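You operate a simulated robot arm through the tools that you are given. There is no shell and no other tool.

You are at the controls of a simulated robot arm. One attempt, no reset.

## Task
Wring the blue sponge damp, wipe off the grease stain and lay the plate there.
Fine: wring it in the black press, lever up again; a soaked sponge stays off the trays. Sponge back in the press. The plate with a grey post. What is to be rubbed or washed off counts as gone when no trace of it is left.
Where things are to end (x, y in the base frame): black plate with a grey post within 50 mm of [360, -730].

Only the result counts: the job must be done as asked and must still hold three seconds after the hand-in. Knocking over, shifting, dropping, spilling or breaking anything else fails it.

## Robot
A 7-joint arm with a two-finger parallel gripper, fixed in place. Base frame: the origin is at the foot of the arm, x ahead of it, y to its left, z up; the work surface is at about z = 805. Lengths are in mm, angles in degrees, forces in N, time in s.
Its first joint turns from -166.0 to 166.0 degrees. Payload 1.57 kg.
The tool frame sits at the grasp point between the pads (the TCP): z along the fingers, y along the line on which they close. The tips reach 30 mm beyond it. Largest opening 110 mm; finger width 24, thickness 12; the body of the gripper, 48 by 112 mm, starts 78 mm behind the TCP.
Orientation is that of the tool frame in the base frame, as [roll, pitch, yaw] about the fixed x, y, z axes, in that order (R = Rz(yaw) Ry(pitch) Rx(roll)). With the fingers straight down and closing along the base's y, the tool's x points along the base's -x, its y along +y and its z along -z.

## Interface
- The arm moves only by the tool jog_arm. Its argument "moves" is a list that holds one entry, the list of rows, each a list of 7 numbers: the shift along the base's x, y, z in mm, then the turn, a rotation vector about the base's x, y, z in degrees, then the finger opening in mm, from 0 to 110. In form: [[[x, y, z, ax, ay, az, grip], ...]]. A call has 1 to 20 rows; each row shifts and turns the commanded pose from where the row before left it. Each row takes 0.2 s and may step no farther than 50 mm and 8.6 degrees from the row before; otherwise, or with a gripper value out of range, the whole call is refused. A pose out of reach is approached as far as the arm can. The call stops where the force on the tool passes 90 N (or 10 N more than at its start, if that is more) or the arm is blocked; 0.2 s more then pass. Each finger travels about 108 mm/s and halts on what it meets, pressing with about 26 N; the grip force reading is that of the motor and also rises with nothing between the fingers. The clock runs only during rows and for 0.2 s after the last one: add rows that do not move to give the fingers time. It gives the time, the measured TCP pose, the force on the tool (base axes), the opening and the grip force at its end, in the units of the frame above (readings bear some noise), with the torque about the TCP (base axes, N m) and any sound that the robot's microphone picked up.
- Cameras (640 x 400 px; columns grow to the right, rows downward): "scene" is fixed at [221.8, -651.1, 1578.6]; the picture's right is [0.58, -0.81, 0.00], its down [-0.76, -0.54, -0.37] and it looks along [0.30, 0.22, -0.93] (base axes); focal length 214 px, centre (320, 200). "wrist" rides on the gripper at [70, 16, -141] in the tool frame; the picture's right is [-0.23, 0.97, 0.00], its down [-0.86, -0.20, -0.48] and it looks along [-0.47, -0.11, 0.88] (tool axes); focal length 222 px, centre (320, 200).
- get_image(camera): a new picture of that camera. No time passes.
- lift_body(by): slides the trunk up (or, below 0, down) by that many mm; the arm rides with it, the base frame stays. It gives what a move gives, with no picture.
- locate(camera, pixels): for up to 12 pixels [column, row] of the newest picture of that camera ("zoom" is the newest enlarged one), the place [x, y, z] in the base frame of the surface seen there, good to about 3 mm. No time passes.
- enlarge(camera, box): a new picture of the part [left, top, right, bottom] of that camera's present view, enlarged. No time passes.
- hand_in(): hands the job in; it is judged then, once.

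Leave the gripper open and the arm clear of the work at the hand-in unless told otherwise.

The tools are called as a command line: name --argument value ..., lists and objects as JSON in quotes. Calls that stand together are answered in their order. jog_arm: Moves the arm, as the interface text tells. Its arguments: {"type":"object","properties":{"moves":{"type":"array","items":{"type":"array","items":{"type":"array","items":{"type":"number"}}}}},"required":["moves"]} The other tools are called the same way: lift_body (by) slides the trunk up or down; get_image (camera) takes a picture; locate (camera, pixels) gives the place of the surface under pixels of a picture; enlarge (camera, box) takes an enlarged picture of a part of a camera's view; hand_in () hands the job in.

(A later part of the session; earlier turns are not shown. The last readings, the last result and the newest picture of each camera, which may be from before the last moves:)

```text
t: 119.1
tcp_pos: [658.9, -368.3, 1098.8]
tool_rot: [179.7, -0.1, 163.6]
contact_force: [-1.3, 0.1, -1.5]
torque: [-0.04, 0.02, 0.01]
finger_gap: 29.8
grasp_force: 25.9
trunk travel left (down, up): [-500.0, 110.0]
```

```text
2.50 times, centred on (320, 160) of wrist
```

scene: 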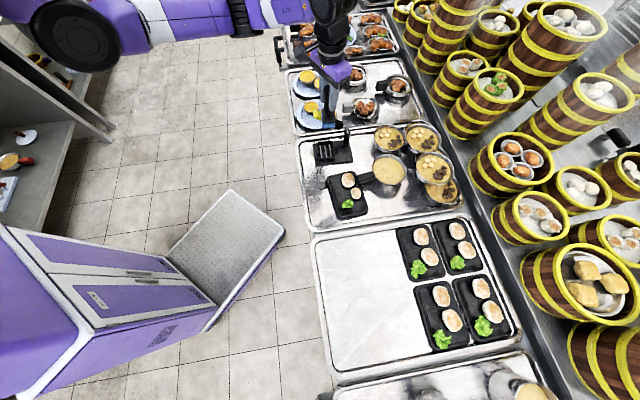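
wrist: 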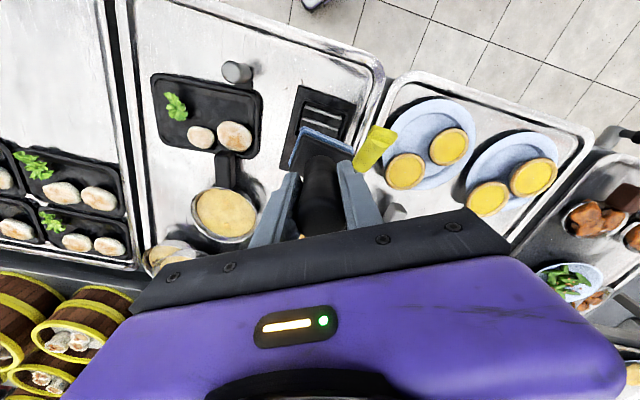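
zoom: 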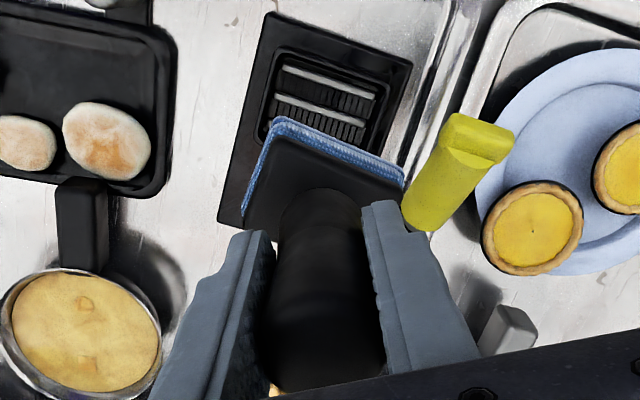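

The sponge's long axis is at about 35°, so I'll turn it +8° and check again.

jog_arm --moves '[[[0, 0, -10, 0, 0, 4, 5], [0, 0, -10, 0, 0, 4, 5], [0, 0, 0, 0, 0, 0, 5]]]'

enlarge --camera "wrist" --box '[240, 80, 400, 240]'

enlarge --camera "scene" --box '[312, 95, 360, 135]'

locate --camera "zoom" --pixels '[[155, 218], [258, 222], [160, 105], [262, 235], [150, 238], [270, 255], [155, 265]]'

```text
t: 119.9
tcp_pos: [659.6, -370.0, 1077.6]
tool_rot: [179.7, -0.1, 171.6]
contact_force: [0.3, -0.2, -1.3]
torque: [-0.01, 0.01, 0.0]
finger_gap: 29.9
grasp_force: 26.0
trunk travel left (down, up): [-500.0, 110.0]
```

```text
2.50 times, centred on (320, 160) of wrist
```

zoom: 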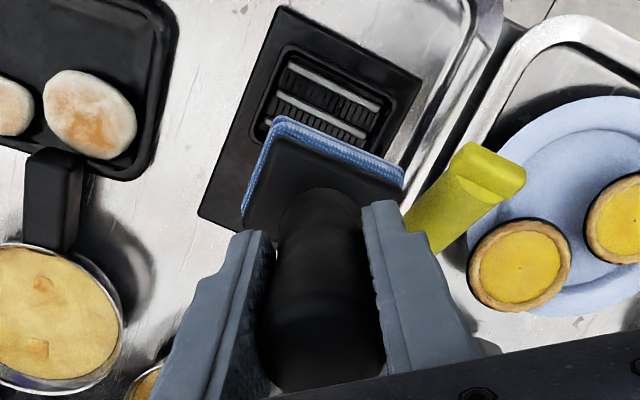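

```text
10.00 times, centred on (336, 115) of scene
```

zoom: 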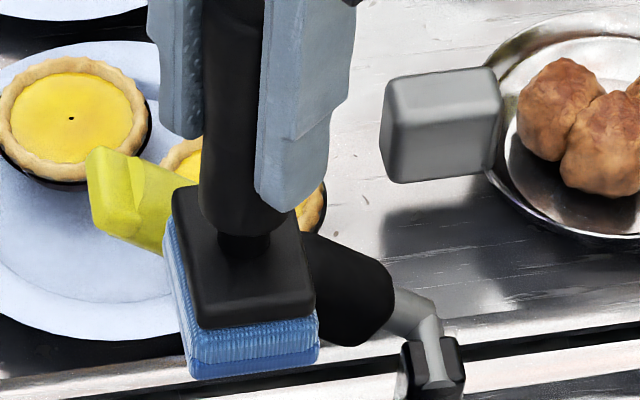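

```text
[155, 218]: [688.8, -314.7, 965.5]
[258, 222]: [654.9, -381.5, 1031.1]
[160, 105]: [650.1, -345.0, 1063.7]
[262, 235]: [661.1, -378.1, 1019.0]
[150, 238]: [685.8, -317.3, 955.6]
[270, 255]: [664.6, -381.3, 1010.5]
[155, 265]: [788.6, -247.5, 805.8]
```

The edges look parallel now. I'll measure the block corners in this view for centring.

locate --camera "zoom" --pixels '[[180, 195], [200, 322], [310, 300], [298, 215], [190, 368], [316, 355], [168, 230], [196, 340]]'

```text
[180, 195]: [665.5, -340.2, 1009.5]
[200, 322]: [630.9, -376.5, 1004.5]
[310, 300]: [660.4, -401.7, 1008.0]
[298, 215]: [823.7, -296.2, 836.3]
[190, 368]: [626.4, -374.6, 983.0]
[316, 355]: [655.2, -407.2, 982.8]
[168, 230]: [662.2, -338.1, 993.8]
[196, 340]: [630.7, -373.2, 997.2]
```

The sponge centre is near (661,-370.5) and the box centre near (659,-366.5). I'll shift (-2,+3.5) and lower to just above the rim.

jog_arm --moves '[[[-2, 3.5, -20, 0, 0, 0, 5], [0, 0, -25, 0, 0, 0, 5], [0, 0, -25, 0, 0, 0, 5], [0, 0, -25, 0, 0, 0, 5], [0, 0, -20, 0, 0, 0, 5], [0, 0, -12, 0, 0, 0, 5], [0, 0, 0, 0, 0, 0, 5]]]'

enlarge --camera "scene" --box '[306, 122, 366, 172]'

enlarge --camera "wrist" --box '[240, 80, 400, 240]'

```text
t: 121.5
tcp_pos: [657.7, -364.0, 950.4]
tool_rot: [179.7, -0.2, 171.5]
contact_force: [-1.2, 0.1, -2.7]
torque: [-0.01, -0.01, 0.0]
finger_gap: 30.0
grasp_force: 26.1
trunk travel left (down, up): [-500.0, 110.0]
```

```text
8.00 times, centred on (336, 147) of scene
```

zoom: 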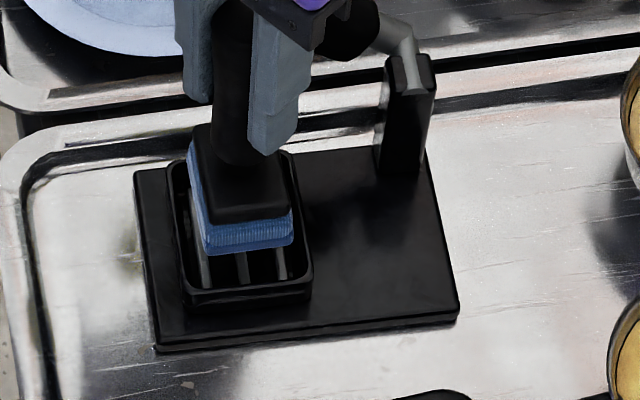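

```text
2.50 times, centred on (320, 160) of wrist
```

zoom: 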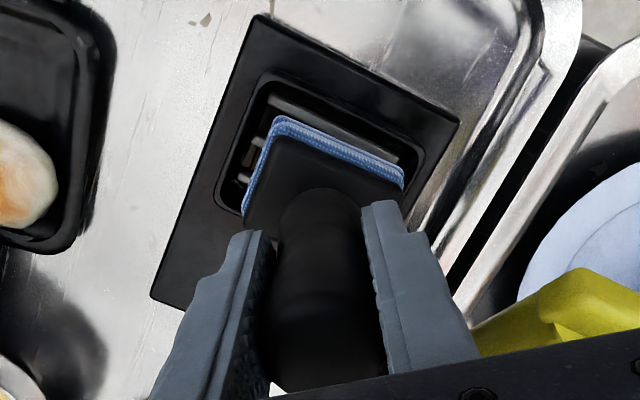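

jog_arm --moves '[[[0, 0, -6, 0, 0, -2.5, 5], [0, 0, 0, 0, 0, 0, 5]]]'

enlarge --camera "scene" --box '[314, 134, 350, 164]'

```text
t: 122.1
tcp_pos: [657.1, -364.5, 944.3]
tool_rot: [179.7, 0.0, 169.1]
contact_force: [0.5, -0.5, -2.2]
torque: [0.01, -0.02, -0.01]
finger_gap: 29.9
grasp_force: 26.0
trunk travel left (down, up): [-500.0, 110.0]
```

```text
13.33 times, centred on (332, 149) of scene
```

zoom: 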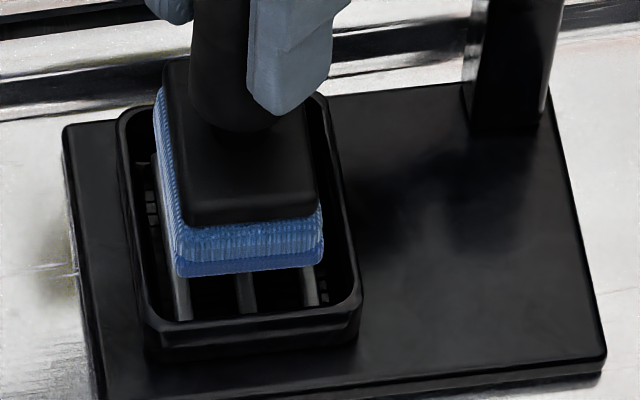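

locate --camera "zoom" --pixels '[[180, 272], [318, 262], [190, 218], [318, 208], [170, 75], [150, 325], [355, 305], [126, 115], [318, 98], [165, 318], [345, 298], [135, 125]]'

```text
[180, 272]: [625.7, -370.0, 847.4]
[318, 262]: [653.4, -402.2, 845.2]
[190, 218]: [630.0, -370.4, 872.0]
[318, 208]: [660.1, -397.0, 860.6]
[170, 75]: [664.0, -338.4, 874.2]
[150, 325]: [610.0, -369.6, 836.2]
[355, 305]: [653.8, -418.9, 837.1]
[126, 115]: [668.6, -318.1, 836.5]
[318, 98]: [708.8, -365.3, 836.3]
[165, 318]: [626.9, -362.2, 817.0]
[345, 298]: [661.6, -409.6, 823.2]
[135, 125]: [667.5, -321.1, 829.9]
```

Sponge and box agree within 1 mm and 2°. I'll lower it in gently.

jog_arm --moves '[[[0, 0, -6, 0, 0, 0, 5], [0, 0, -5, 0, 0, 0, 5], [0, 0, -4, 0, 0, 0, 5], [0, 0, 0, 0, 0, 0, 5]]]'

jog_arm --moves '[[[0, 0, -3, 0, 0, 0, 5], [0, 0, 0, 0, 0, 0, 5]]]'

enlarge --camera "scene" --box '[314, 134, 350, 164]'

```text
t: 123.1
tcp_pos: [657.3, -363.9, 930.4]
tool_rot: [179.8, -0.1, 169.1]
contact_force: [0.8, 0.4, -2.4]
torque: [-0.01, 0.02, -0.04]
finger_gap: 29.5
grasp_force: 25.9
trunk travel left (down, up): [-500.0, 110.0]
```

```text
t: 123.7
tcp_pos: [656.6, -365.4, 927.5]
tool_rot: [179.7, -0.1, 169.1]
contact_force: [-0.4, -0.2, -2.1]
torque: [-0.01, -0.01, 0.03]
finger_gap: 29.9
grasp_force: 25.9
trunk travel left (down, up): [-500.0, 110.0]
```

```text
13.33 times, centred on (332, 149) of scene
```

zoom: 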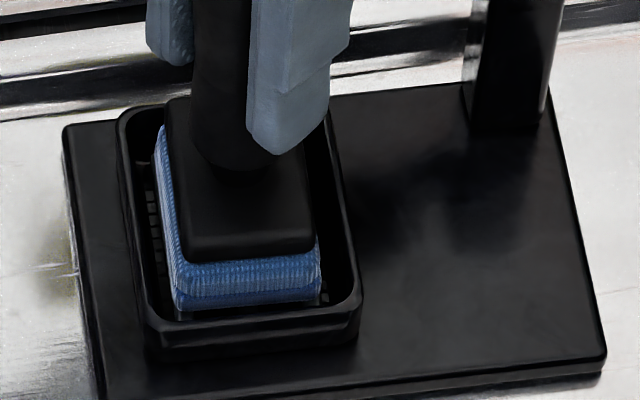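

The sponge is in the box. I'll lower the last bit to contact.

jog_arm --moves '[[[0, 0, -2, 0, 0, 0, 5], [0, 0, -1.5, 0, 0, 0, 5], [0, 0, 0, 0, 0, 0, 5]]]'

```text
t: 124.5
tcp_pos: [657.1, -364.2, 922.8]
tool_rot: [179.6, 0.0, 169.0]
contact_force: [0.0, -0.8, -2.5]
torque: [-0.02, 0.02, 0.0]
finger_gap: 29.6
grasp_force: 25.3
trunk travel left (down, up): [-500.0, 110.0]
```

The sponge sits inside the box. My lever swing had shifted the press by about 18 mm and 8°, so I'll use the sponge, still gripped in the box, to nudge the press gently back, watching the forces.

jog_arm --moves '[[[-2.7, -1.3, 0, 0, 0, 0, 5], [-2.7, -1.3, 0, 0, 0, 0, 5], [-2.7, -1.3, 0, 0, 0, 0, 5]]]'

jog_arm --moves '[[[-2.2, -1.1, 0, 0, 0, 1.5, 5], [-2.2, -1.1, 0, 0, 0, 1.5, 5], [0, 0, 0, 0, 0, 0, 5]]]'

enlarge --camera "scene" --box '[306, 122, 366, 172]'

```text
t: 125.3
tcp_pos: [649.2, -369.1, 924.6]
tool_rot: [179.6, -0.2, 169.1]
contact_force: [0.0, -0.8, -2.1]
torque: [-0.01, 0.04, -0.01]
finger_gap: 29.6
grasp_force: 26.1
trunk travel left (down, up): [-500.0, 110.0]
```

```text
t: 126.1
tcp_pos: [645.9, -370.4, 925.1]
tool_rot: [179.6, 0.0, 172.1]
contact_force: [8.9, 7.3, -2.5]
torque: [0.58, -0.79, -0.16]
finger_gap: 29.7
grasp_force: 25.7
trunk travel left (down, up): [-500.0, 110.0]
```

```text
8.00 times, centred on (336, 147) of scene
```

zoom: 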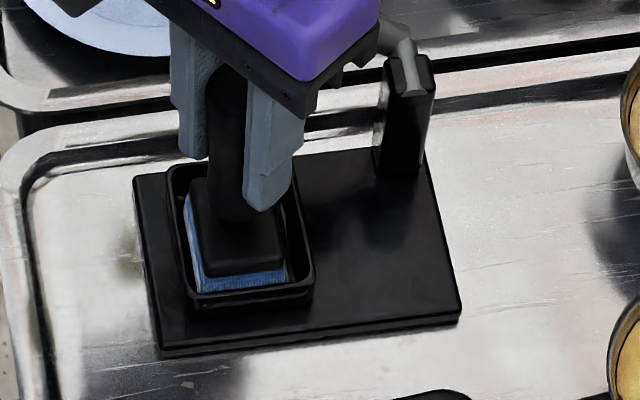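

There's contact at 11 N. I'll continue pushing a little to see whether the press slides.

jog_arm --moves '[[[-1.8, -0.9, 0, 0, 0, 0, 5], [-1.8, -0.9, 0, 0, 0, 0, 5], [0, 0, 0, 0, 0, 0, 5]]]'

enlarge --camera "scene" --box '[306, 122, 366, 172]'

```text
t: 126.9
tcp_pos: [643.3, -372.4, 924.4]
tool_rot: [179.6, 0.0, 172.1]
contact_force: [15.5, 11.1, 9.2]
torque: [0.75, -1.16, -0.05]
finger_gap: 29.9
grasp_force: 25.2
trunk travel left (down, up): [-500.0, 110.0]
```

```text
8.00 times, centred on (336, 147) of scene
```

zoom: 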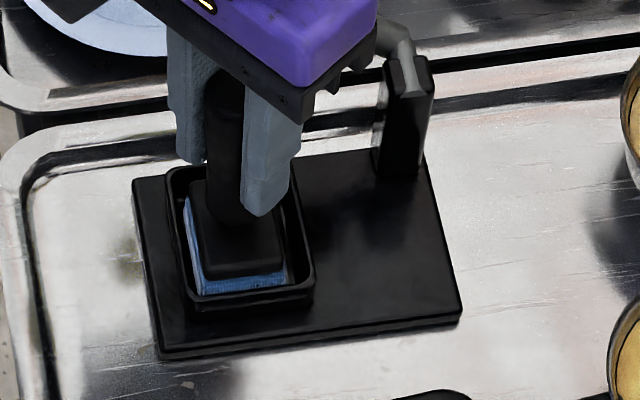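

It is beginning to slide at about 19 N. I'll continue carefully.

jog_arm --moves '[[[-1.8, -0.9, 0, 0, 0, 0, 5], [-1.8, -0.9, 0, 0, 0, 0, 5], [-1.8, -0.9, 0, 0, 0, 0, 5], [0, 0, 0, 0, 0, 0, 5]]]'

enlarge --camera "scene" --box '[306, 122, 366, 172]'

locate --camera "zoom" --pixels '[[137, 182], [158, 352], [455, 315], [425, 155], [170, 172], [310, 285], [190, 300]]'

```text
t: 127.9
tcp_pos: [634.9, -375.7, 924.1]
tool_rot: [179.6, 0.1, 172.1]
contact_force: [13.6, 14.7, 10.5]
torque: [1.2, -0.82, 0.06]
finger_gap: 30.2
grasp_force: 26.1
trunk travel left (down, up): [-500.0, 110.0]
```

```text
8.00 times, centred on (336, 147) of scene
```

zoom: 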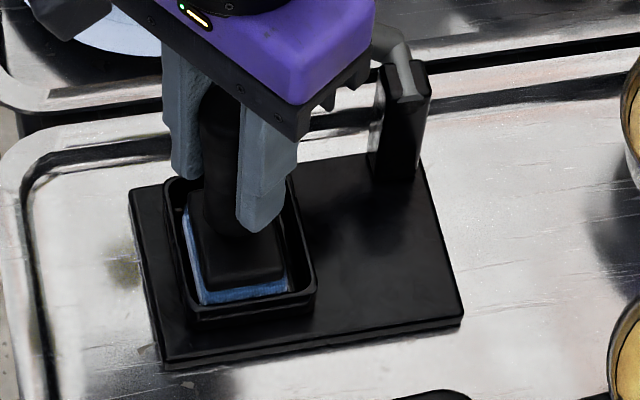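

```text
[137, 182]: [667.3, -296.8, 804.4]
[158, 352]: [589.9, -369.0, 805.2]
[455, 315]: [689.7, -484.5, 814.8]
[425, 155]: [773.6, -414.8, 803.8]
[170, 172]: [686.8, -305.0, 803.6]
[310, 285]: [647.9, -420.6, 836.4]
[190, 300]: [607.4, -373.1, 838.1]
```

locate --camera "zoom" --pixels '[[136, 194], [168, 360], [460, 316], [420, 158], [172, 184], [290, 176], [312, 290], [192, 310], [228, 90], [405, 75]]'

```text
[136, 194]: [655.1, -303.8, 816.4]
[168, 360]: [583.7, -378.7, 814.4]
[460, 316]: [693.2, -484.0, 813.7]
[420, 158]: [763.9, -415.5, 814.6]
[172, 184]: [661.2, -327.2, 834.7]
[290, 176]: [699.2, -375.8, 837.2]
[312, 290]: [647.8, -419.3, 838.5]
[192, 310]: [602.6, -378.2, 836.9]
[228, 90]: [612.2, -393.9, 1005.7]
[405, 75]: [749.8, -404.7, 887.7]
```

The press moved about 10 mm back and slightly counter-rotated. The remaining offset is about 9 mm in −x, so I'll push a bit more in −x.

jog_arm --moves '[[[-2, -0.2, 0, 0, 0, 0.8, 5], [-2, -0.2, 0, 0, 0, 0.8, 5], [-2, -0.2, 0, 0, 0, 0.8, 5], [-2, -0.2, 0, 0, 0, 0.8, 5], [0, 0, 0, 0, 0, 0, 5]]]'

enlarge --camera "scene" --box '[306, 122, 366, 172]'

```text
t: 129.1
tcp_pos: [627.4, -377.2, 924.4]
tool_rot: [179.7, 0.0, 175.4]
contact_force: [17.8, 12.4, 15.7]
torque: [0.86, -1.02, -0.17]
finger_gap: 29.8
grasp_force: 25.9
trunk travel left (down, up): [-500.0, 110.0]
```

```text
8.00 times, centred on (336, 147) of scene
```

zoom: 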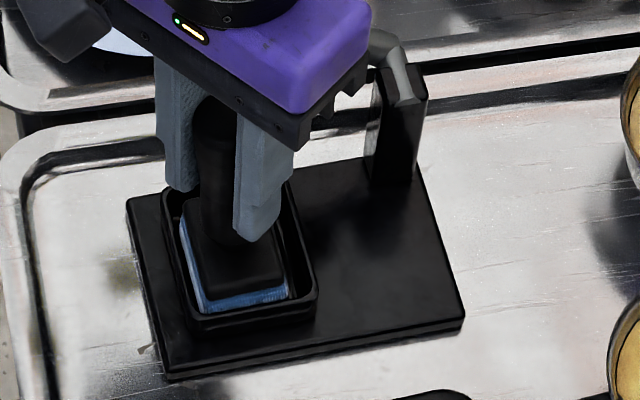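

locate --camera "zoom" --pixels '[[132, 202], [170, 370], [460, 320], [418, 162], [168, 192], [288, 184], [314, 296], [194, 320], [400, 85]]'

```text
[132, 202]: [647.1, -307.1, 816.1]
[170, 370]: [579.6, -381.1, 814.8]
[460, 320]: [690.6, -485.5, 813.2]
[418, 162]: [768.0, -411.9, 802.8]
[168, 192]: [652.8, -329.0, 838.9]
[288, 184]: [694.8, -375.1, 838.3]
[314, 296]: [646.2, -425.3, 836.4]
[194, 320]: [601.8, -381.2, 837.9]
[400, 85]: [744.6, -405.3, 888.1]
```

The press is back within about 5 mm and 3° of where it stood, which is enough. I'll relax the side push by moving back a few mm, settle the sponge and release.

jog_arm --moves '[[[2.5, 1.5, 0, 0, 0, 0, 5], [2.5, 1.5, 0, 0, 0, 0, 5], [0, 0, 0, 0, 0, 0, 5]]]'

jog_arm --moves '[[[0, 0, -1.5, 0, 0, 0, 5], [0, 0, -1.5, 0, 0, 0, 5], [0, 0, 0, 0, 0, 0, 5]]]'

enlarge --camera "scene" --box '[306, 122, 366, 172]'

```text
t: 129.9
tcp_pos: [631.4, -373.9, 923.9]
tool_rot: [179.8, -0.1, 175.1]
contact_force: [-3.7, -6.2, 12.2]
torque: [-0.87, 0.79, 0.12]
finger_gap: 30.0
grasp_force: 26.0
trunk travel left (down, up): [-500.0, 110.0]
```

```text
t: 130.7
tcp_pos: [633.6, -373.2, 922.0]
tool_rot: [179.7, 0.2, 175.3]
contact_force: [-0.6, -8.3, 26.3]
torque: [-0.84, 0.73, -0.16]
finger_gap: 30.1
grasp_force: 25.9
trunk travel left (down, up): [-500.0, 110.0]
```

```text
8.00 times, centred on (336, 147) of scene
```

zoom: 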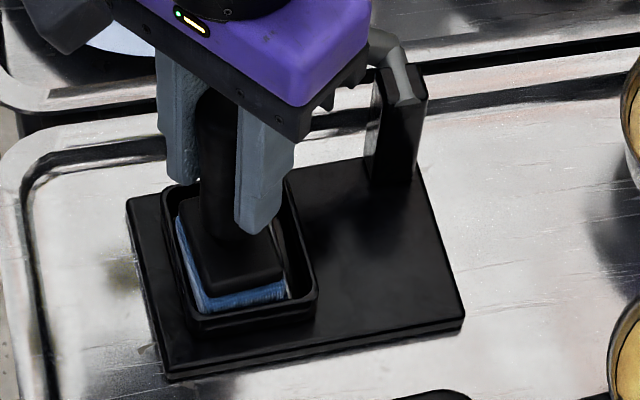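

The sponge leans a little in the grip. I'll lift slightly and shift back to straighten it.

jog_arm --moves '[[[2, -1, 2, 0, 0, 0, 5], [3, -2, 0.5, 0, 0, 0, 5], [3, -2, 0, 0, 0, 0, 5], [0, 0, 0, 0, 0, 0, 5]]]'

enlarge --camera "scene" --box '[314, 125, 350, 165]'

enlarge --camera "wrist" --box '[240, 80, 400, 240]'

```text
t: 131.7
tcp_pos: [640.9, -377.0, 923.2]
tool_rot: [179.6, -0.1, 175.3]
contact_force: [-0.6, 0.5, -1.6]
torque: [0.03, 0.01, -0.01]
finger_gap: 29.9
grasp_force: 26.2
trunk travel left (down, up): [-500.0, 110.0]
```

```text
10.00 times, centred on (332, 145) of scene
```

zoom: 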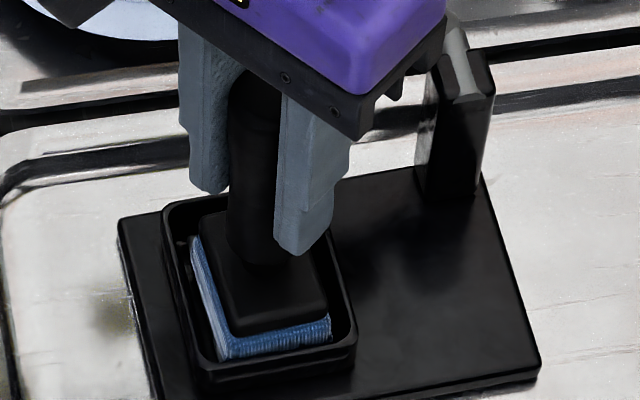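

```text
2.50 times, centred on (320, 160) of wrist
```

zoom: 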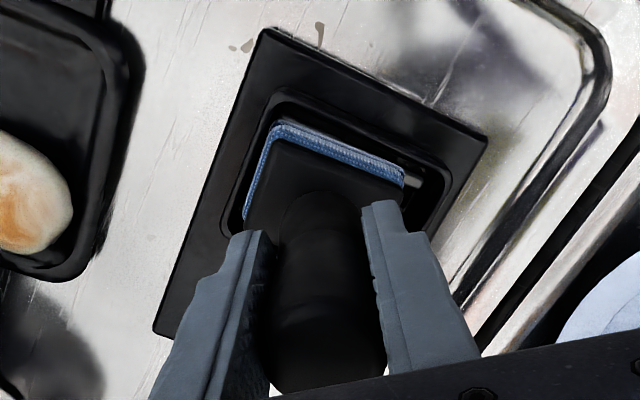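

Forces are back to zero with the sponge inside the box. I'll lower to light contact and open.

jog_arm --moves '[[[1.5, 1.5, -1.5, 0, 0, 0, 5], [1, 1, -1, 0, 0, 0, 5], [0, 0, 0, 0, 0, 0, 5]]]'

jog_arm --moves '[[[0, 0, 0, 0, 0, 0, 29], [0, 0, 0, 0, 0, 0, 34], [0, 0, 0, 0, 0, 0, 42], [0, 0, 0, 0, 0, 0, 50], [0, 0, 0, 0, 0, 0, 50]]]'

enlarge --camera "scene" --box '[314, 125, 350, 165]'

```text
t: 132.5
tcp_pos: [642.3, -376.7, 922.5]
tool_rot: [179.8, -0.2, 175.1]
contact_force: [-5.7, -4.5, 9.9]
torque: [-0.72, 0.35, -0.13]
finger_gap: 29.8
grasp_force: 26.1
trunk travel left (down, up): [-500.0, 110.0]
```

```text
t: 133.7
tcp_pos: [643.9, -375.2, 920.3]
tool_rot: [179.7, -0.1, 175.3]
contact_force: [-0.4, 0.4, 0.1]
torque: [0.03, 0.01, 0.01]
finger_gap: 50.0
grasp_force: 0.1
trunk travel left (down, up): [-500.0, 110.0]
```

```text
10.00 times, centred on (332, 145) of scene
```

zoom: 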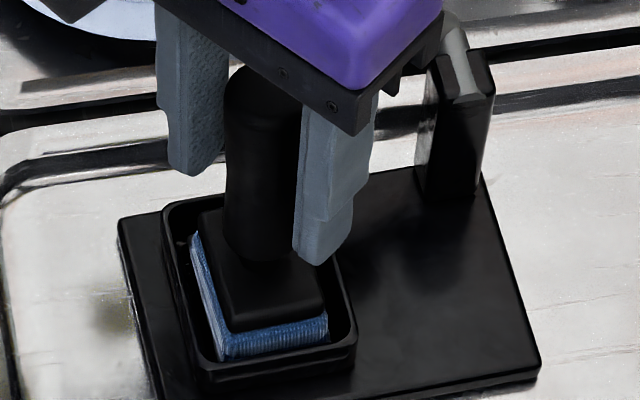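

It's released and standing in the box. I'll rise straight up.

jog_arm --moves '[[[0, 0, 10, 0, 0, 0, 54], [0, 0, 20, 0, 0, 0, 54], [0, 0, 35, 0, 0, 0, 54], [0, 0, 45, 0, 0, 0, 54], [0, 0, 45, 0, 0, 0, 60], [-20, 0, 45, 0, 0, 0, 60], [-30, -10, 20, 0, 0, 0, 60], [0, 0, 0, 0, 0, 0, 60]]]'

get_image --camera "scene"

enlarge --camera "scene" --box '[300, 110, 380, 210]'

get_image --camera "wrist"

```text
t: 135.5
tcp_pos: [592.3, -387.1, 1142.0]
tool_rot: [179.5, -0.1, 175.4]
contact_force: [-0.3, 1.3, -0.4]
torque: [0.01, -0.02, 0.01]
finger_gap: 59.9
grasp_force: 0.1
trunk travel left (down, up): [-500.0, 110.0]
```

```text
taken
```

scene: 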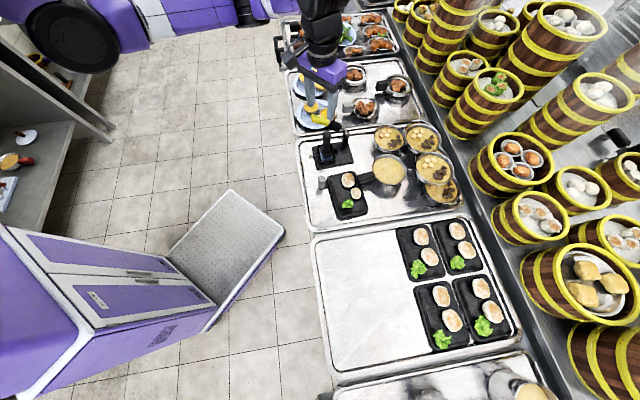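

```text
4.00 times, centred on (340, 160) of scene
```

zoom: 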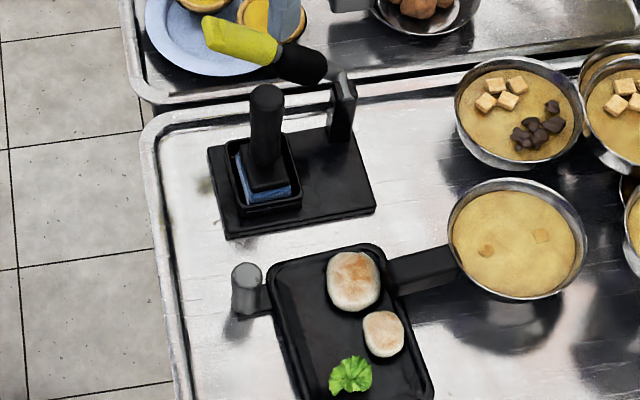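

```text
taken
```

wrist: 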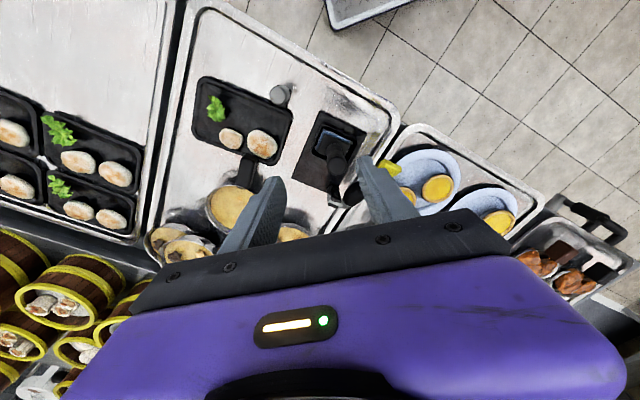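

The sponge is back in the press with the lever up. Now the plate: I'll measure its outline, the tab and the post.

enlarge --camera "scene" --box '[312, 165, 384, 225]'

locate --camera "zoom" --pixels '[[128, 115], [255, 85], [362, 335], [208, 375], [75, 112], [60, 135], [92, 135], [75, 150], [105, 182], [330, 130], [270, 235], [190, 240]]'

```text
6.67 times, centred on (348, 195) of scene
```

zoom: 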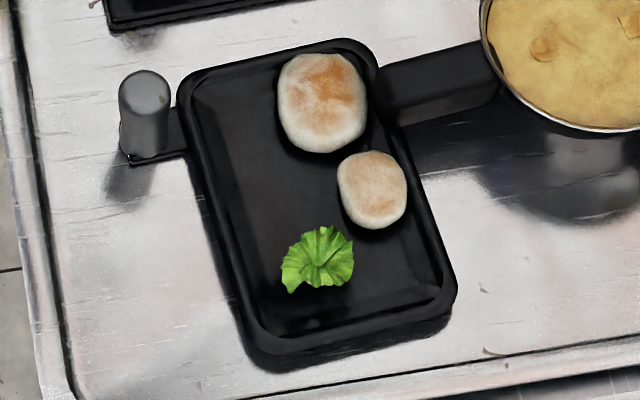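

```text
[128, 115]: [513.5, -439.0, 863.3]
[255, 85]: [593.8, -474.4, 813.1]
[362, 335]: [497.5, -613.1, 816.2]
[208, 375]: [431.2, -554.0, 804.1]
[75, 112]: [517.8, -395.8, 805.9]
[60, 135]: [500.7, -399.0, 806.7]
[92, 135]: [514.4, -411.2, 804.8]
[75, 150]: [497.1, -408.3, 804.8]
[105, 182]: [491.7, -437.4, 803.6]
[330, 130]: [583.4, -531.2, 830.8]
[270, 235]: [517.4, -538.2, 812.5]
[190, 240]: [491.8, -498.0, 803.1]
```

locate --camera "zoom" --pixels '[[145, 85], [130, 95], [162, 95], [145, 105], [180, 85], [355, 42], [452, 290], [255, 345], [180, 145], [140, 160], [320, 100], [372, 190]]'

enlarge --camera "wrist" --box '[180, 60, 308, 200]'

```text
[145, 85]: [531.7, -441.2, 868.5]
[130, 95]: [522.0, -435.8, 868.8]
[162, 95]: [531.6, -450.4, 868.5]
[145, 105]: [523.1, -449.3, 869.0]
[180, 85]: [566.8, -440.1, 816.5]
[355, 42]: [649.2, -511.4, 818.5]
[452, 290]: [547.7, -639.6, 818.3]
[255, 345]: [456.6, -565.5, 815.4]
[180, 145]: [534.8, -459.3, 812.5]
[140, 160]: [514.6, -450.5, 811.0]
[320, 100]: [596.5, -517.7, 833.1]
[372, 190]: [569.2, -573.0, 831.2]
```

```text
2.86 times, centred on (244, 130) of wrist
```

zoom: 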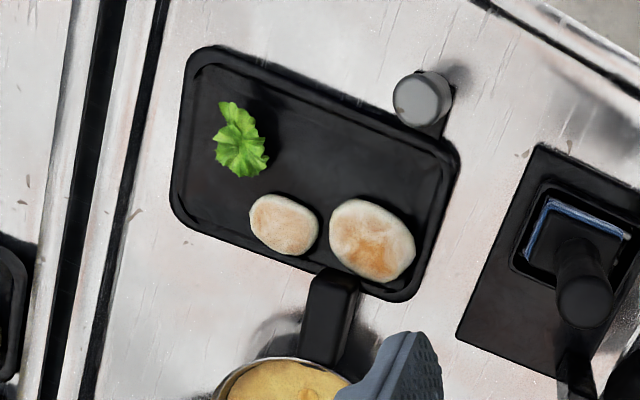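

The post is about 29 mm thick, centred near (528,-443), with its top at 868. The plate centre is about (555,-539). I'll confirm the post centre from the wrist view.

locate --camera "zoom" --pixels '[[422, 98], [398, 98], [444, 98], [420, 78], [420, 118], [435, 125], [330, 275], [345, 290], [190, 55], [180, 200], [455, 150], [400, 295]]'

```text
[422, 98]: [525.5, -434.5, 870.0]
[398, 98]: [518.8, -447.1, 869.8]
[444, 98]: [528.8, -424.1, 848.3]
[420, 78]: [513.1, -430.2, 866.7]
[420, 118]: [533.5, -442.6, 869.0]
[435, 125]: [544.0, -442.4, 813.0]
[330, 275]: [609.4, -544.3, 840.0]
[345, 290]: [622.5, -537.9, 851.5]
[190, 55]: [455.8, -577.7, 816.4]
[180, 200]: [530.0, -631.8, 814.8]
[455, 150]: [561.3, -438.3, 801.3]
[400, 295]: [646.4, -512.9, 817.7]
```

I'll move above the post at about (526,-438), turning +8°, then look again.

jog_arm --moves '[[[-16, -12, -30, 0, 0, 2, 60], [-16, -13, -30, 0, 0, 2, 60], [-17, -13, -30, 0, 0, 2, 60], [-17, -13, -30, 0, 0, 2, 60], [0, 0, -20, 0, 0, 0, 60], [0, 0, 0, 0, 0, 0, 60]]]'

get_image --camera "wrist"

get_image --camera "scene"

enlarge --camera "wrist" --box '[250, 90, 390, 220]'

```text
t: 136.9
tcp_pos: [527.0, -439.1, 1000.2]
tool_rot: [179.7, 0.0, -176.7]
contact_force: [0.6, 0.2, -0.2]
torque: [0.02, -0.03, -0.01]
finger_gap: 60.0
grasp_force: 0.1
trunk travel left (down, up): [-500.0, 110.0]
```

```text
taken
```

wrist: 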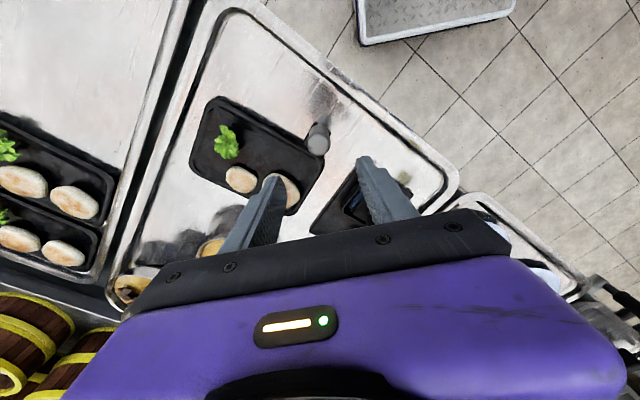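

```text
taken
```

scene: 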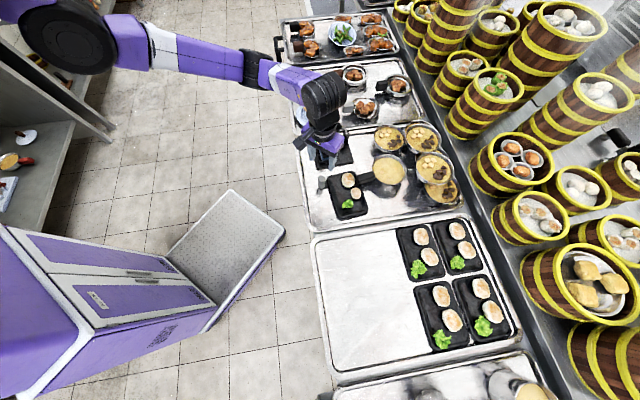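

```text
3.08 times, centred on (320, 155) of wrist
```

zoom: 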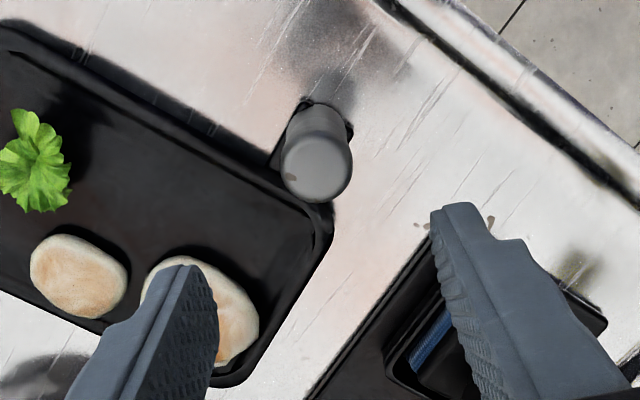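

locate --camera "zoom" --pixels '[[316, 168], [286, 168], [348, 168], [316, 145], [316, 196], [300, 190], [335, 190]]'

```text
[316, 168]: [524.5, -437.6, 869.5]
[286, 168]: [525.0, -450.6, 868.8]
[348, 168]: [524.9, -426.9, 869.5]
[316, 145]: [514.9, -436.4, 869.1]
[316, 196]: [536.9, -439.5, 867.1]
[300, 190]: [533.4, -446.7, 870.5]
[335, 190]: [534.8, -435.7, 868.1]
```

The post centre is at (525.5,-438.5). I'll descend to z 852 with the fingers at 48 (tips at 822, above the plate rim at 818).

jog_arm --moves '[[[-1.5, 0.5, -35, 0, 0, 0, 48], [0, 0, -40, 0, 0, 0, 48], [0, 0, -35, 0, 0, 0, 48], [0, 0, -22, 0, 0, 0, 48], [0, 0, -15, 0, 0, 0, 48], [0, 0, 0, 0, 0, 0, 48]]]'

enlarge --camera "scene" --box '[300, 140, 380, 210]'

enlarge --camera "wrist" --box '[250, 90, 390, 250]'

```text
t: 138.3
tcp_pos: [523.6, -435.7, 853.6]
tool_rot: [179.7, -0.2, -176.7]
contact_force: [0.6, 0.4, -0.1]
torque: [0.0, -0.01, -0.01]
finger_gap: 48.1
grasp_force: 0.0
trunk travel left (down, up): [-500.0, 110.0]
```

```text
5.71 times, centred on (340, 175) of scene
```

zoom: 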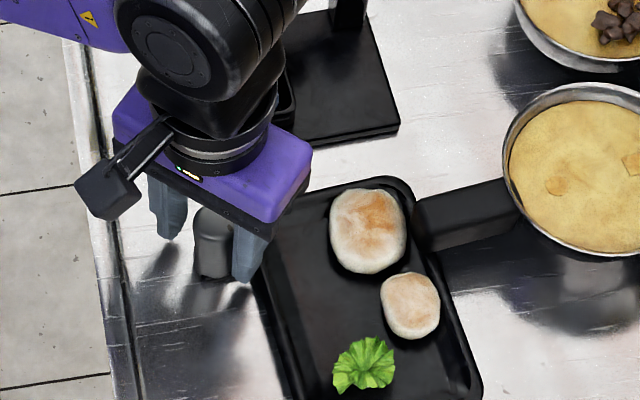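

```text
2.50 times, centred on (320, 170) of wrist
```

zoom: 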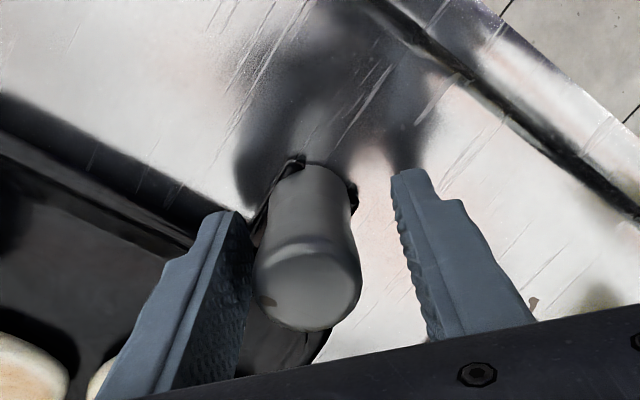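

The post sits nearer the left finger, so I'll shift −4 mm in y and close slowly.

jog_arm --moves '[[[0, -4, 0, 0, 0, 0, 48], [0, 0, 0, 0, 0, 0, 40], [0, 0, 0, 0, 0, 0, 34], [0, 0, 0, 0, 0, 0, 28], [0, 0, 0, 0, 0, 0, 10], [0, 0, 0, 0, 0, 0, 5]]]'

enlarge --camera "wrist" --box '[250, 90, 390, 250]'

```text
t: 139.7
tcp_pos: [525.1, -439.1, 853.6]
tool_rot: [179.6, -0.1, -176.7]
contact_force: [-0.4, 0.0, 0.4]
torque: [-0.53, 0.03, 0.08]
finger_gap: 27.8
grasp_force: 25.8
trunk travel left (down, up): [-500.0, 110.0]
```

```text
2.50 times, centred on (320, 170) of wrist
```

zoom: 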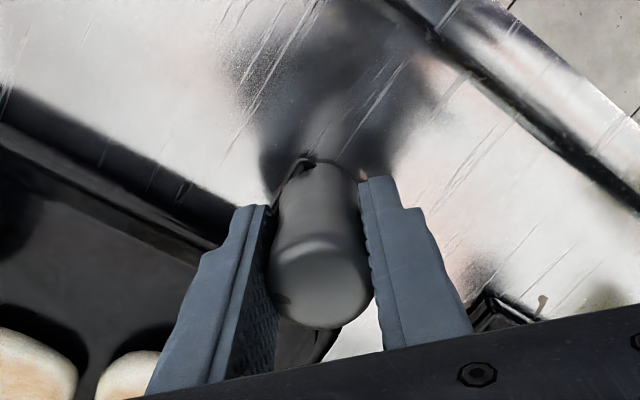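

Post gripped. Next I'll slide the plate 20 mm away from the pan's handle, flat on the tray.

jog_arm --moves '[[[-2, 1.7, 0, 0, 0, 0, 5], [-3.5, 2.9, 0, 0, 0, 0, 5], [-3.5, 2.9, 0, 0, 0, 0, 5], [-3.5, 2.9, 0, 0, 0, 0, 5], [-3.5, 2.9, 0, 0, 0, 0, 5], [0, 0, 0, 0, 0, 0, 5]]]'

enlarge --camera "scene" --box '[312, 150, 392, 220]'

```text
t: 141.1
tcp_pos: [509.8, -427.8, 854.2]
tool_rot: [179.6, -0.1, -176.7]
contact_force: [0.3, -0.4, 0.1]
torque: [-0.09, 0.09, 0.09]
finger_gap: 28.0
grasp_force: 26.0
trunk travel left (down, up): [-500.0, 110.0]
```

```text
5.71 times, centred on (352, 185) of scene
```

zoom: 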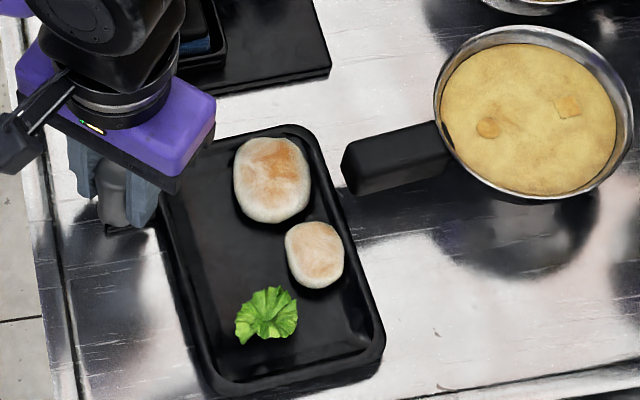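

The plate slid clear of the handle and the food is undisturbed. I'll lift slowly and check for tilt.

jog_arm --moves '[[[0, 0, 4, 0, 0, 0, 5], [0, 0, 5, 0, 0, 0, 5], [0, 0, 6, 0, 0, 0, 5], [0, 0, 0, 0, 0, 0, 5]]]'

enlarge --camera "scene" --box '[312, 150, 392, 220]'

locate --camera "zoom" --pixels '[[170, 200], [300, 130], [380, 345], [220, 380], [190, 270], [345, 250]]'

```text
t: 142.1
tcp_pos: [508.7, -426.0, 869.6]
tool_rot: [179.7, -0.1, -176.6]
contact_force: [-0.9, -0.1, -3.2]
torque: [0.36, 0.15, -0.01]
finger_gap: 27.7
grasp_force: 25.7
trunk travel left (down, up): [-500.0, 110.0]
```

```text
5.71 times, centred on (352, 185) of scene
```

zoom: 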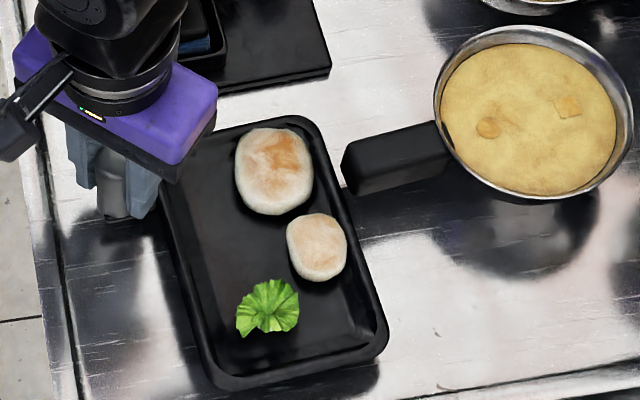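

```text
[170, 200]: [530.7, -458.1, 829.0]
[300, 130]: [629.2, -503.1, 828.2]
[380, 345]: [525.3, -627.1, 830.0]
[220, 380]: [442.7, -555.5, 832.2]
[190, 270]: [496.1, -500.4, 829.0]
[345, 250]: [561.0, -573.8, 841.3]
```

The plate is level (about 830 all round) and weighs about 0.3 kg. I'll continue lifting to a safe height.

jog_arm --moves '[[[0, 0, 10, 0, 0, 0, 5], [0, 0, 12, 0, 0, 0, 5], [0, 0, 12, 0, 0, 0, 5], [0, 0, 12, 0, 0, 0, 5], [0, 0, 12, 0, 0, 0, 5], [0, 0, 12, 0, 0, 0, 5], [0, 0, 10, 0, 0, 0, 5], [0, 0, 0, 0, 0, 0, 5]]]'

enlarge --camera "scene" --box '[302, 130, 402, 220]'

```text
t: 143.9
tcp_pos: [508.5, -427.6, 948.4]
tool_rot: [179.5, -0.1, -176.7]
contact_force: [0.3, 0.2, -4.4]
torque: [0.26, 0.12, 0.0]
finger_gap: 27.9
grasp_force: 25.8
trunk travel left (down, up): [-500.0, 110.0]
```

```text
4.44 times, centred on (352, 175) of scene
```

zoom: 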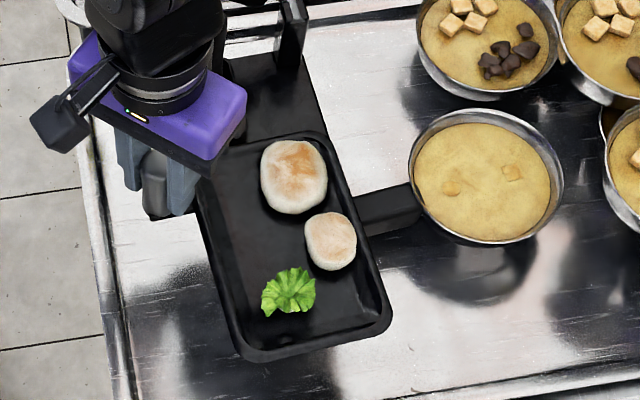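

Steady. I'll carry the plate slowly toward the cleaned spot, turning it −25° on the way to stay comfortable for the wrist.

jog_arm --moves '[[[-4, -6, 0, 0, 0, -1, 5], [-8, -12, 0, 0, 0, -1.7, 5], [-9, -14, 0, 0, 0, -1.8, 5], [-9.5, -14.4, 0, 0, 0, -1.8, 5], [-9.5, -14.4, 0, 0, 0, -1.8, 5], [-9.5, -14.4, 0, 0, 0, -1.8, 5], [-9.5, -14.4, 0, 0, 0, -1.8, 5], [-9.5, -14.4, 0, 0, 0, -1.8, 5], [0, 0, 0, 0, 0, 0, 5]]]'

get_image --camera "scene"

```text
t: 145.9
tcp_pos: [441.3, -532.6, 951.1]
tool_rot: [179.6, 0.0, 169.8]
contact_force: [-0.9, 0.0, -4.2]
torque: [0.33, 0.01, -0.03]
finger_gap: 27.5
grasp_force: 26.1
trunk travel left (down, up): [-500.0, 110.0]
```

```text
taken
```

scene: 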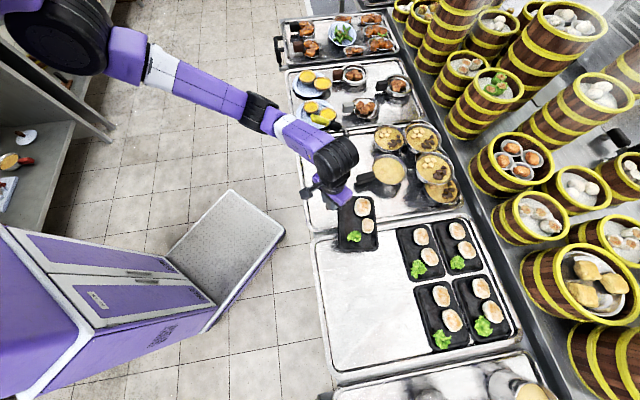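

All good. Now the rest of the way.

jog_arm --moves '[[[-9.5, -14, 0, 0, 0, -1.7, 5], [-9.5, -14, 0, 0, 0, -1.7, 5], [-9.5, -14, 0, 0, 0, -1.7, 5], [-9.5, -14, 0, 0, 0, -1.7, 5], [-9.5, -14, 0, 0, 0, -1.7, 5], [-9.5, -14, 0, 0, 0, -1.7, 5], [-8, -10, 0, 0, 0, -1, 5], [0, 0, 0, 0, 0, 0, 5]]]'

get_image --camera "scene"

enlarge --camera "scene" --box '[300, 200, 412, 290]'

```text
t: 147.7
tcp_pos: [377.5, -625.7, 948.6]
tool_rot: [179.7, -0.1, 158.6]
contact_force: [-0.2, 0.8, -4.1]
torque: [0.33, -0.04, 0.0]
finger_gap: 27.6
grasp_force: 26.0
trunk travel left (down, up): [-500.0, 110.0]
```

```text
taken
```

scene: 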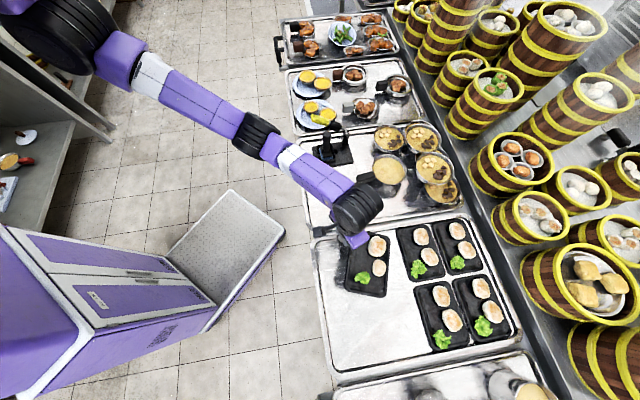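

```text
4.44 times, centred on (356, 245) of scene
```

zoom: 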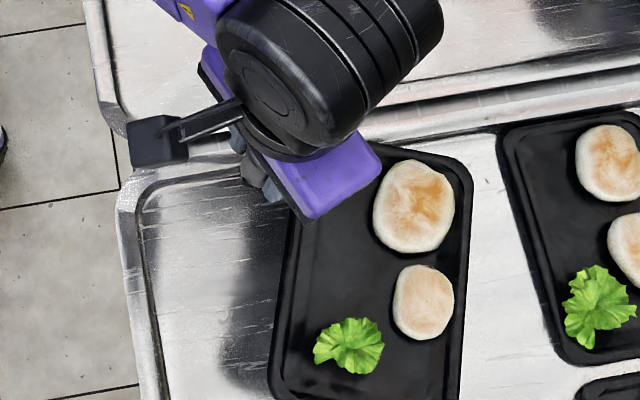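

enlarge --camera "scene" --box '[330, 225, 410, 305]'

locate --camera "zoom" --pixels '[[278, 68], [265, 350], [85, 325], [282, 75], [268, 340], [90, 318], [180, 200], [240, 55], [270, 200]]'

```text
5.00 times, centred on (370, 265) of scene
```

zoom: 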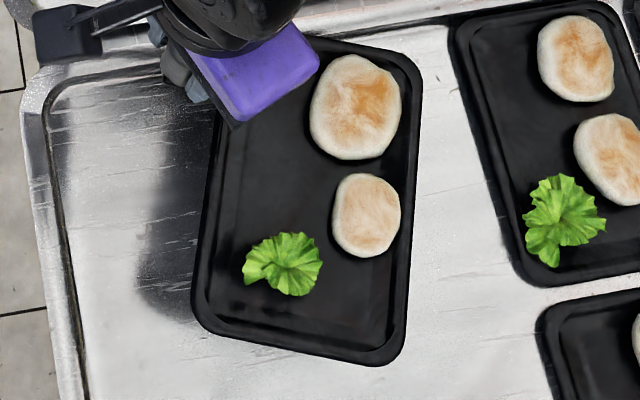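

```text
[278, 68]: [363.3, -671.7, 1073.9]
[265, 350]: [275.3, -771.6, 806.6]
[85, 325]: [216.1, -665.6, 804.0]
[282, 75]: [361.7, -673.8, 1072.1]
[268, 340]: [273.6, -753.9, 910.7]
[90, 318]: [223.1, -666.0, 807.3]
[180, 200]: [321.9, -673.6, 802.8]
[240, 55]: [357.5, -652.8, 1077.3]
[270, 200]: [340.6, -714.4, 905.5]
```

locate --camera "zoom" --pixels '[[414, 72], [390, 355], [200, 312], [222, 140], [300, 230], [405, 220], [290, 345], [305, 160]]'

```text
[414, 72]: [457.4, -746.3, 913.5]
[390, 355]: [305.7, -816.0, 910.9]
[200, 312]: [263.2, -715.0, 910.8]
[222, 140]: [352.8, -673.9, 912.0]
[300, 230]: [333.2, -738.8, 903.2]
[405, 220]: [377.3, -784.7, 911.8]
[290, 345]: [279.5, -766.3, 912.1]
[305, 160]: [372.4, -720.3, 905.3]
```

The plate centre is at (360,-731), right on target, with level corners and free space all round. Lowering now.

jog_arm --moves '[[[0, 0, -8, 0, 0, 0, 5], [0, 0, -12, 0, 0, 0, 5], [0, 0, -12, 0, 0, 0, 5], [0, 0, -12, 0, 0, 0, 5], [0, 0, -12, 0, 0, 0, 5], [0, 0, -12, 0, 0, 0, 5], [0, 0, -10, 0, 0, 0, 5], [0, 0, -6, 0, 0, 0, 5], [0, 0, 0, 0, 0, 0, 5]]]'

```text
t: 149.7
tcp_pos: [375.9, -626.2, 866.7]
tool_rot: [179.8, 0.0, 158.6]
contact_force: [-2.6, 1.9, 16.9]
torque: [0.26, -0.79, 0.13]
finger_gap: 27.8
grasp_force: 25.9
trunk travel left (down, up): [-500.0, 110.0]
```

There's already an upward force of 17 N at z 867, about 12 mm higher than expected. I'll look before going on.

get_image --camera "scene"

enlarge --camera "scene" --box '[320, 215, 410, 305]'

get_image --camera "wrist"

```text
taken
```

scene: 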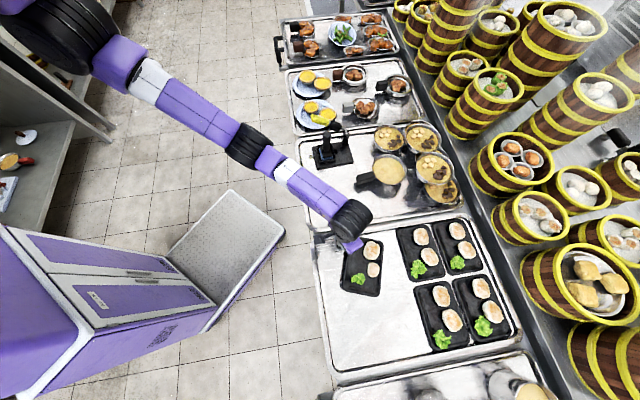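

```text
4.44 times, centred on (365, 260) of scene
```

zoom: 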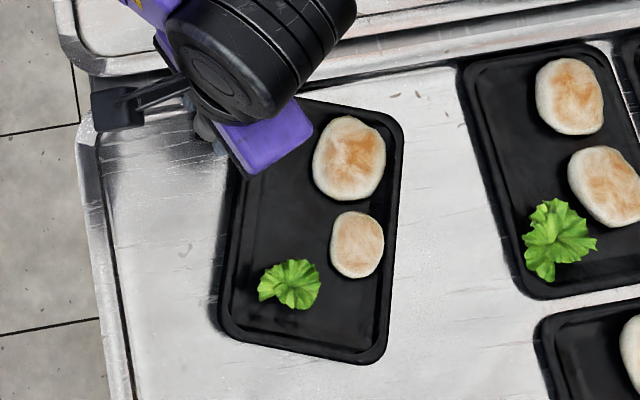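

```text
taken
```

wrist: 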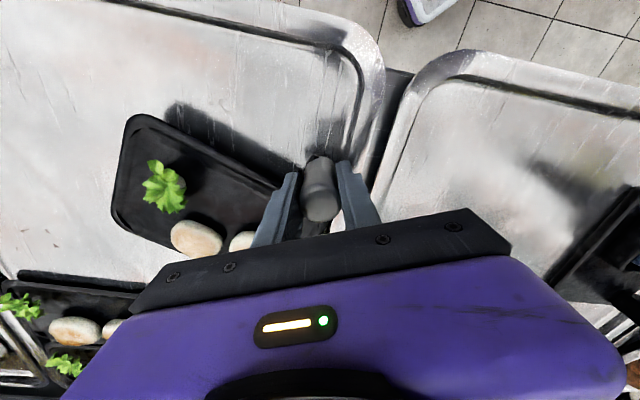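

The tab under the post may be touching the sloped rim at the tray's corner. I'll measure there.

enlarge --camera "wrist" --box '[240, 90, 420, 240]'

locate --camera "zoom" --pixels '[[280, 245], [280, 285], [400, 200], [440, 200], [470, 200], [430, 140], [320, 240], [375, 240], [440, 250], [300, 235], [250, 280], [400, 120]]'

enlarge --camera "scene" --box '[320, 215, 410, 305]'

locate --camera "zoom" --pixels '[[398, 125], [378, 355], [225, 320], [243, 190], [310, 345], [395, 240], [320, 105], [110, 180], [120, 240]]'

```text
2.67 times, centred on (330, 165) of wrist
```

zoom: 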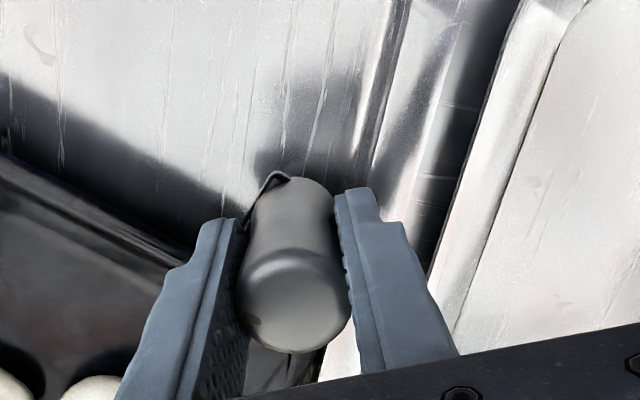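

```text
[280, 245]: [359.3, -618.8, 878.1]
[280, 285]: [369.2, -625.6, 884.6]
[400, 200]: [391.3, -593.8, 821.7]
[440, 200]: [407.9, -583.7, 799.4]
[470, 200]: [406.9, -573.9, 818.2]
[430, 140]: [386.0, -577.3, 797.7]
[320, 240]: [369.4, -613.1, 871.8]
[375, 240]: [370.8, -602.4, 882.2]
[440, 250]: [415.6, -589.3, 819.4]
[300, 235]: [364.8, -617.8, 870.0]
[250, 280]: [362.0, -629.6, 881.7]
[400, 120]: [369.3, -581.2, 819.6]
```

```text
4.44 times, centred on (365, 260) of scene
```

zoom: 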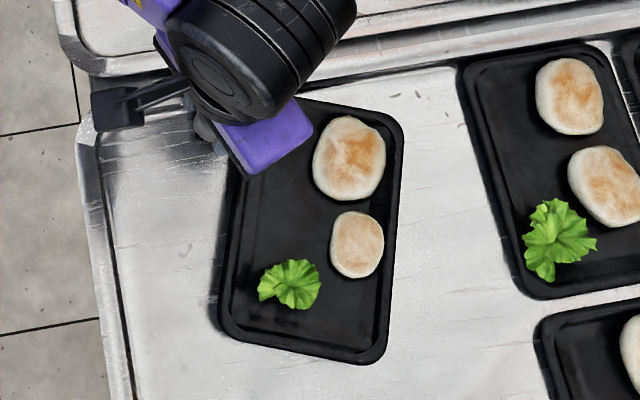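

```text
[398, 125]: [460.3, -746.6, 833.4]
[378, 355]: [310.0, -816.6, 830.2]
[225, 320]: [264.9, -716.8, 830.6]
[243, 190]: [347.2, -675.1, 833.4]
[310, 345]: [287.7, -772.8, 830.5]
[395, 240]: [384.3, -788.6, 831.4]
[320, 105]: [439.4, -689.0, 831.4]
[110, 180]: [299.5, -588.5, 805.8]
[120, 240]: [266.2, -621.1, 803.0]
```

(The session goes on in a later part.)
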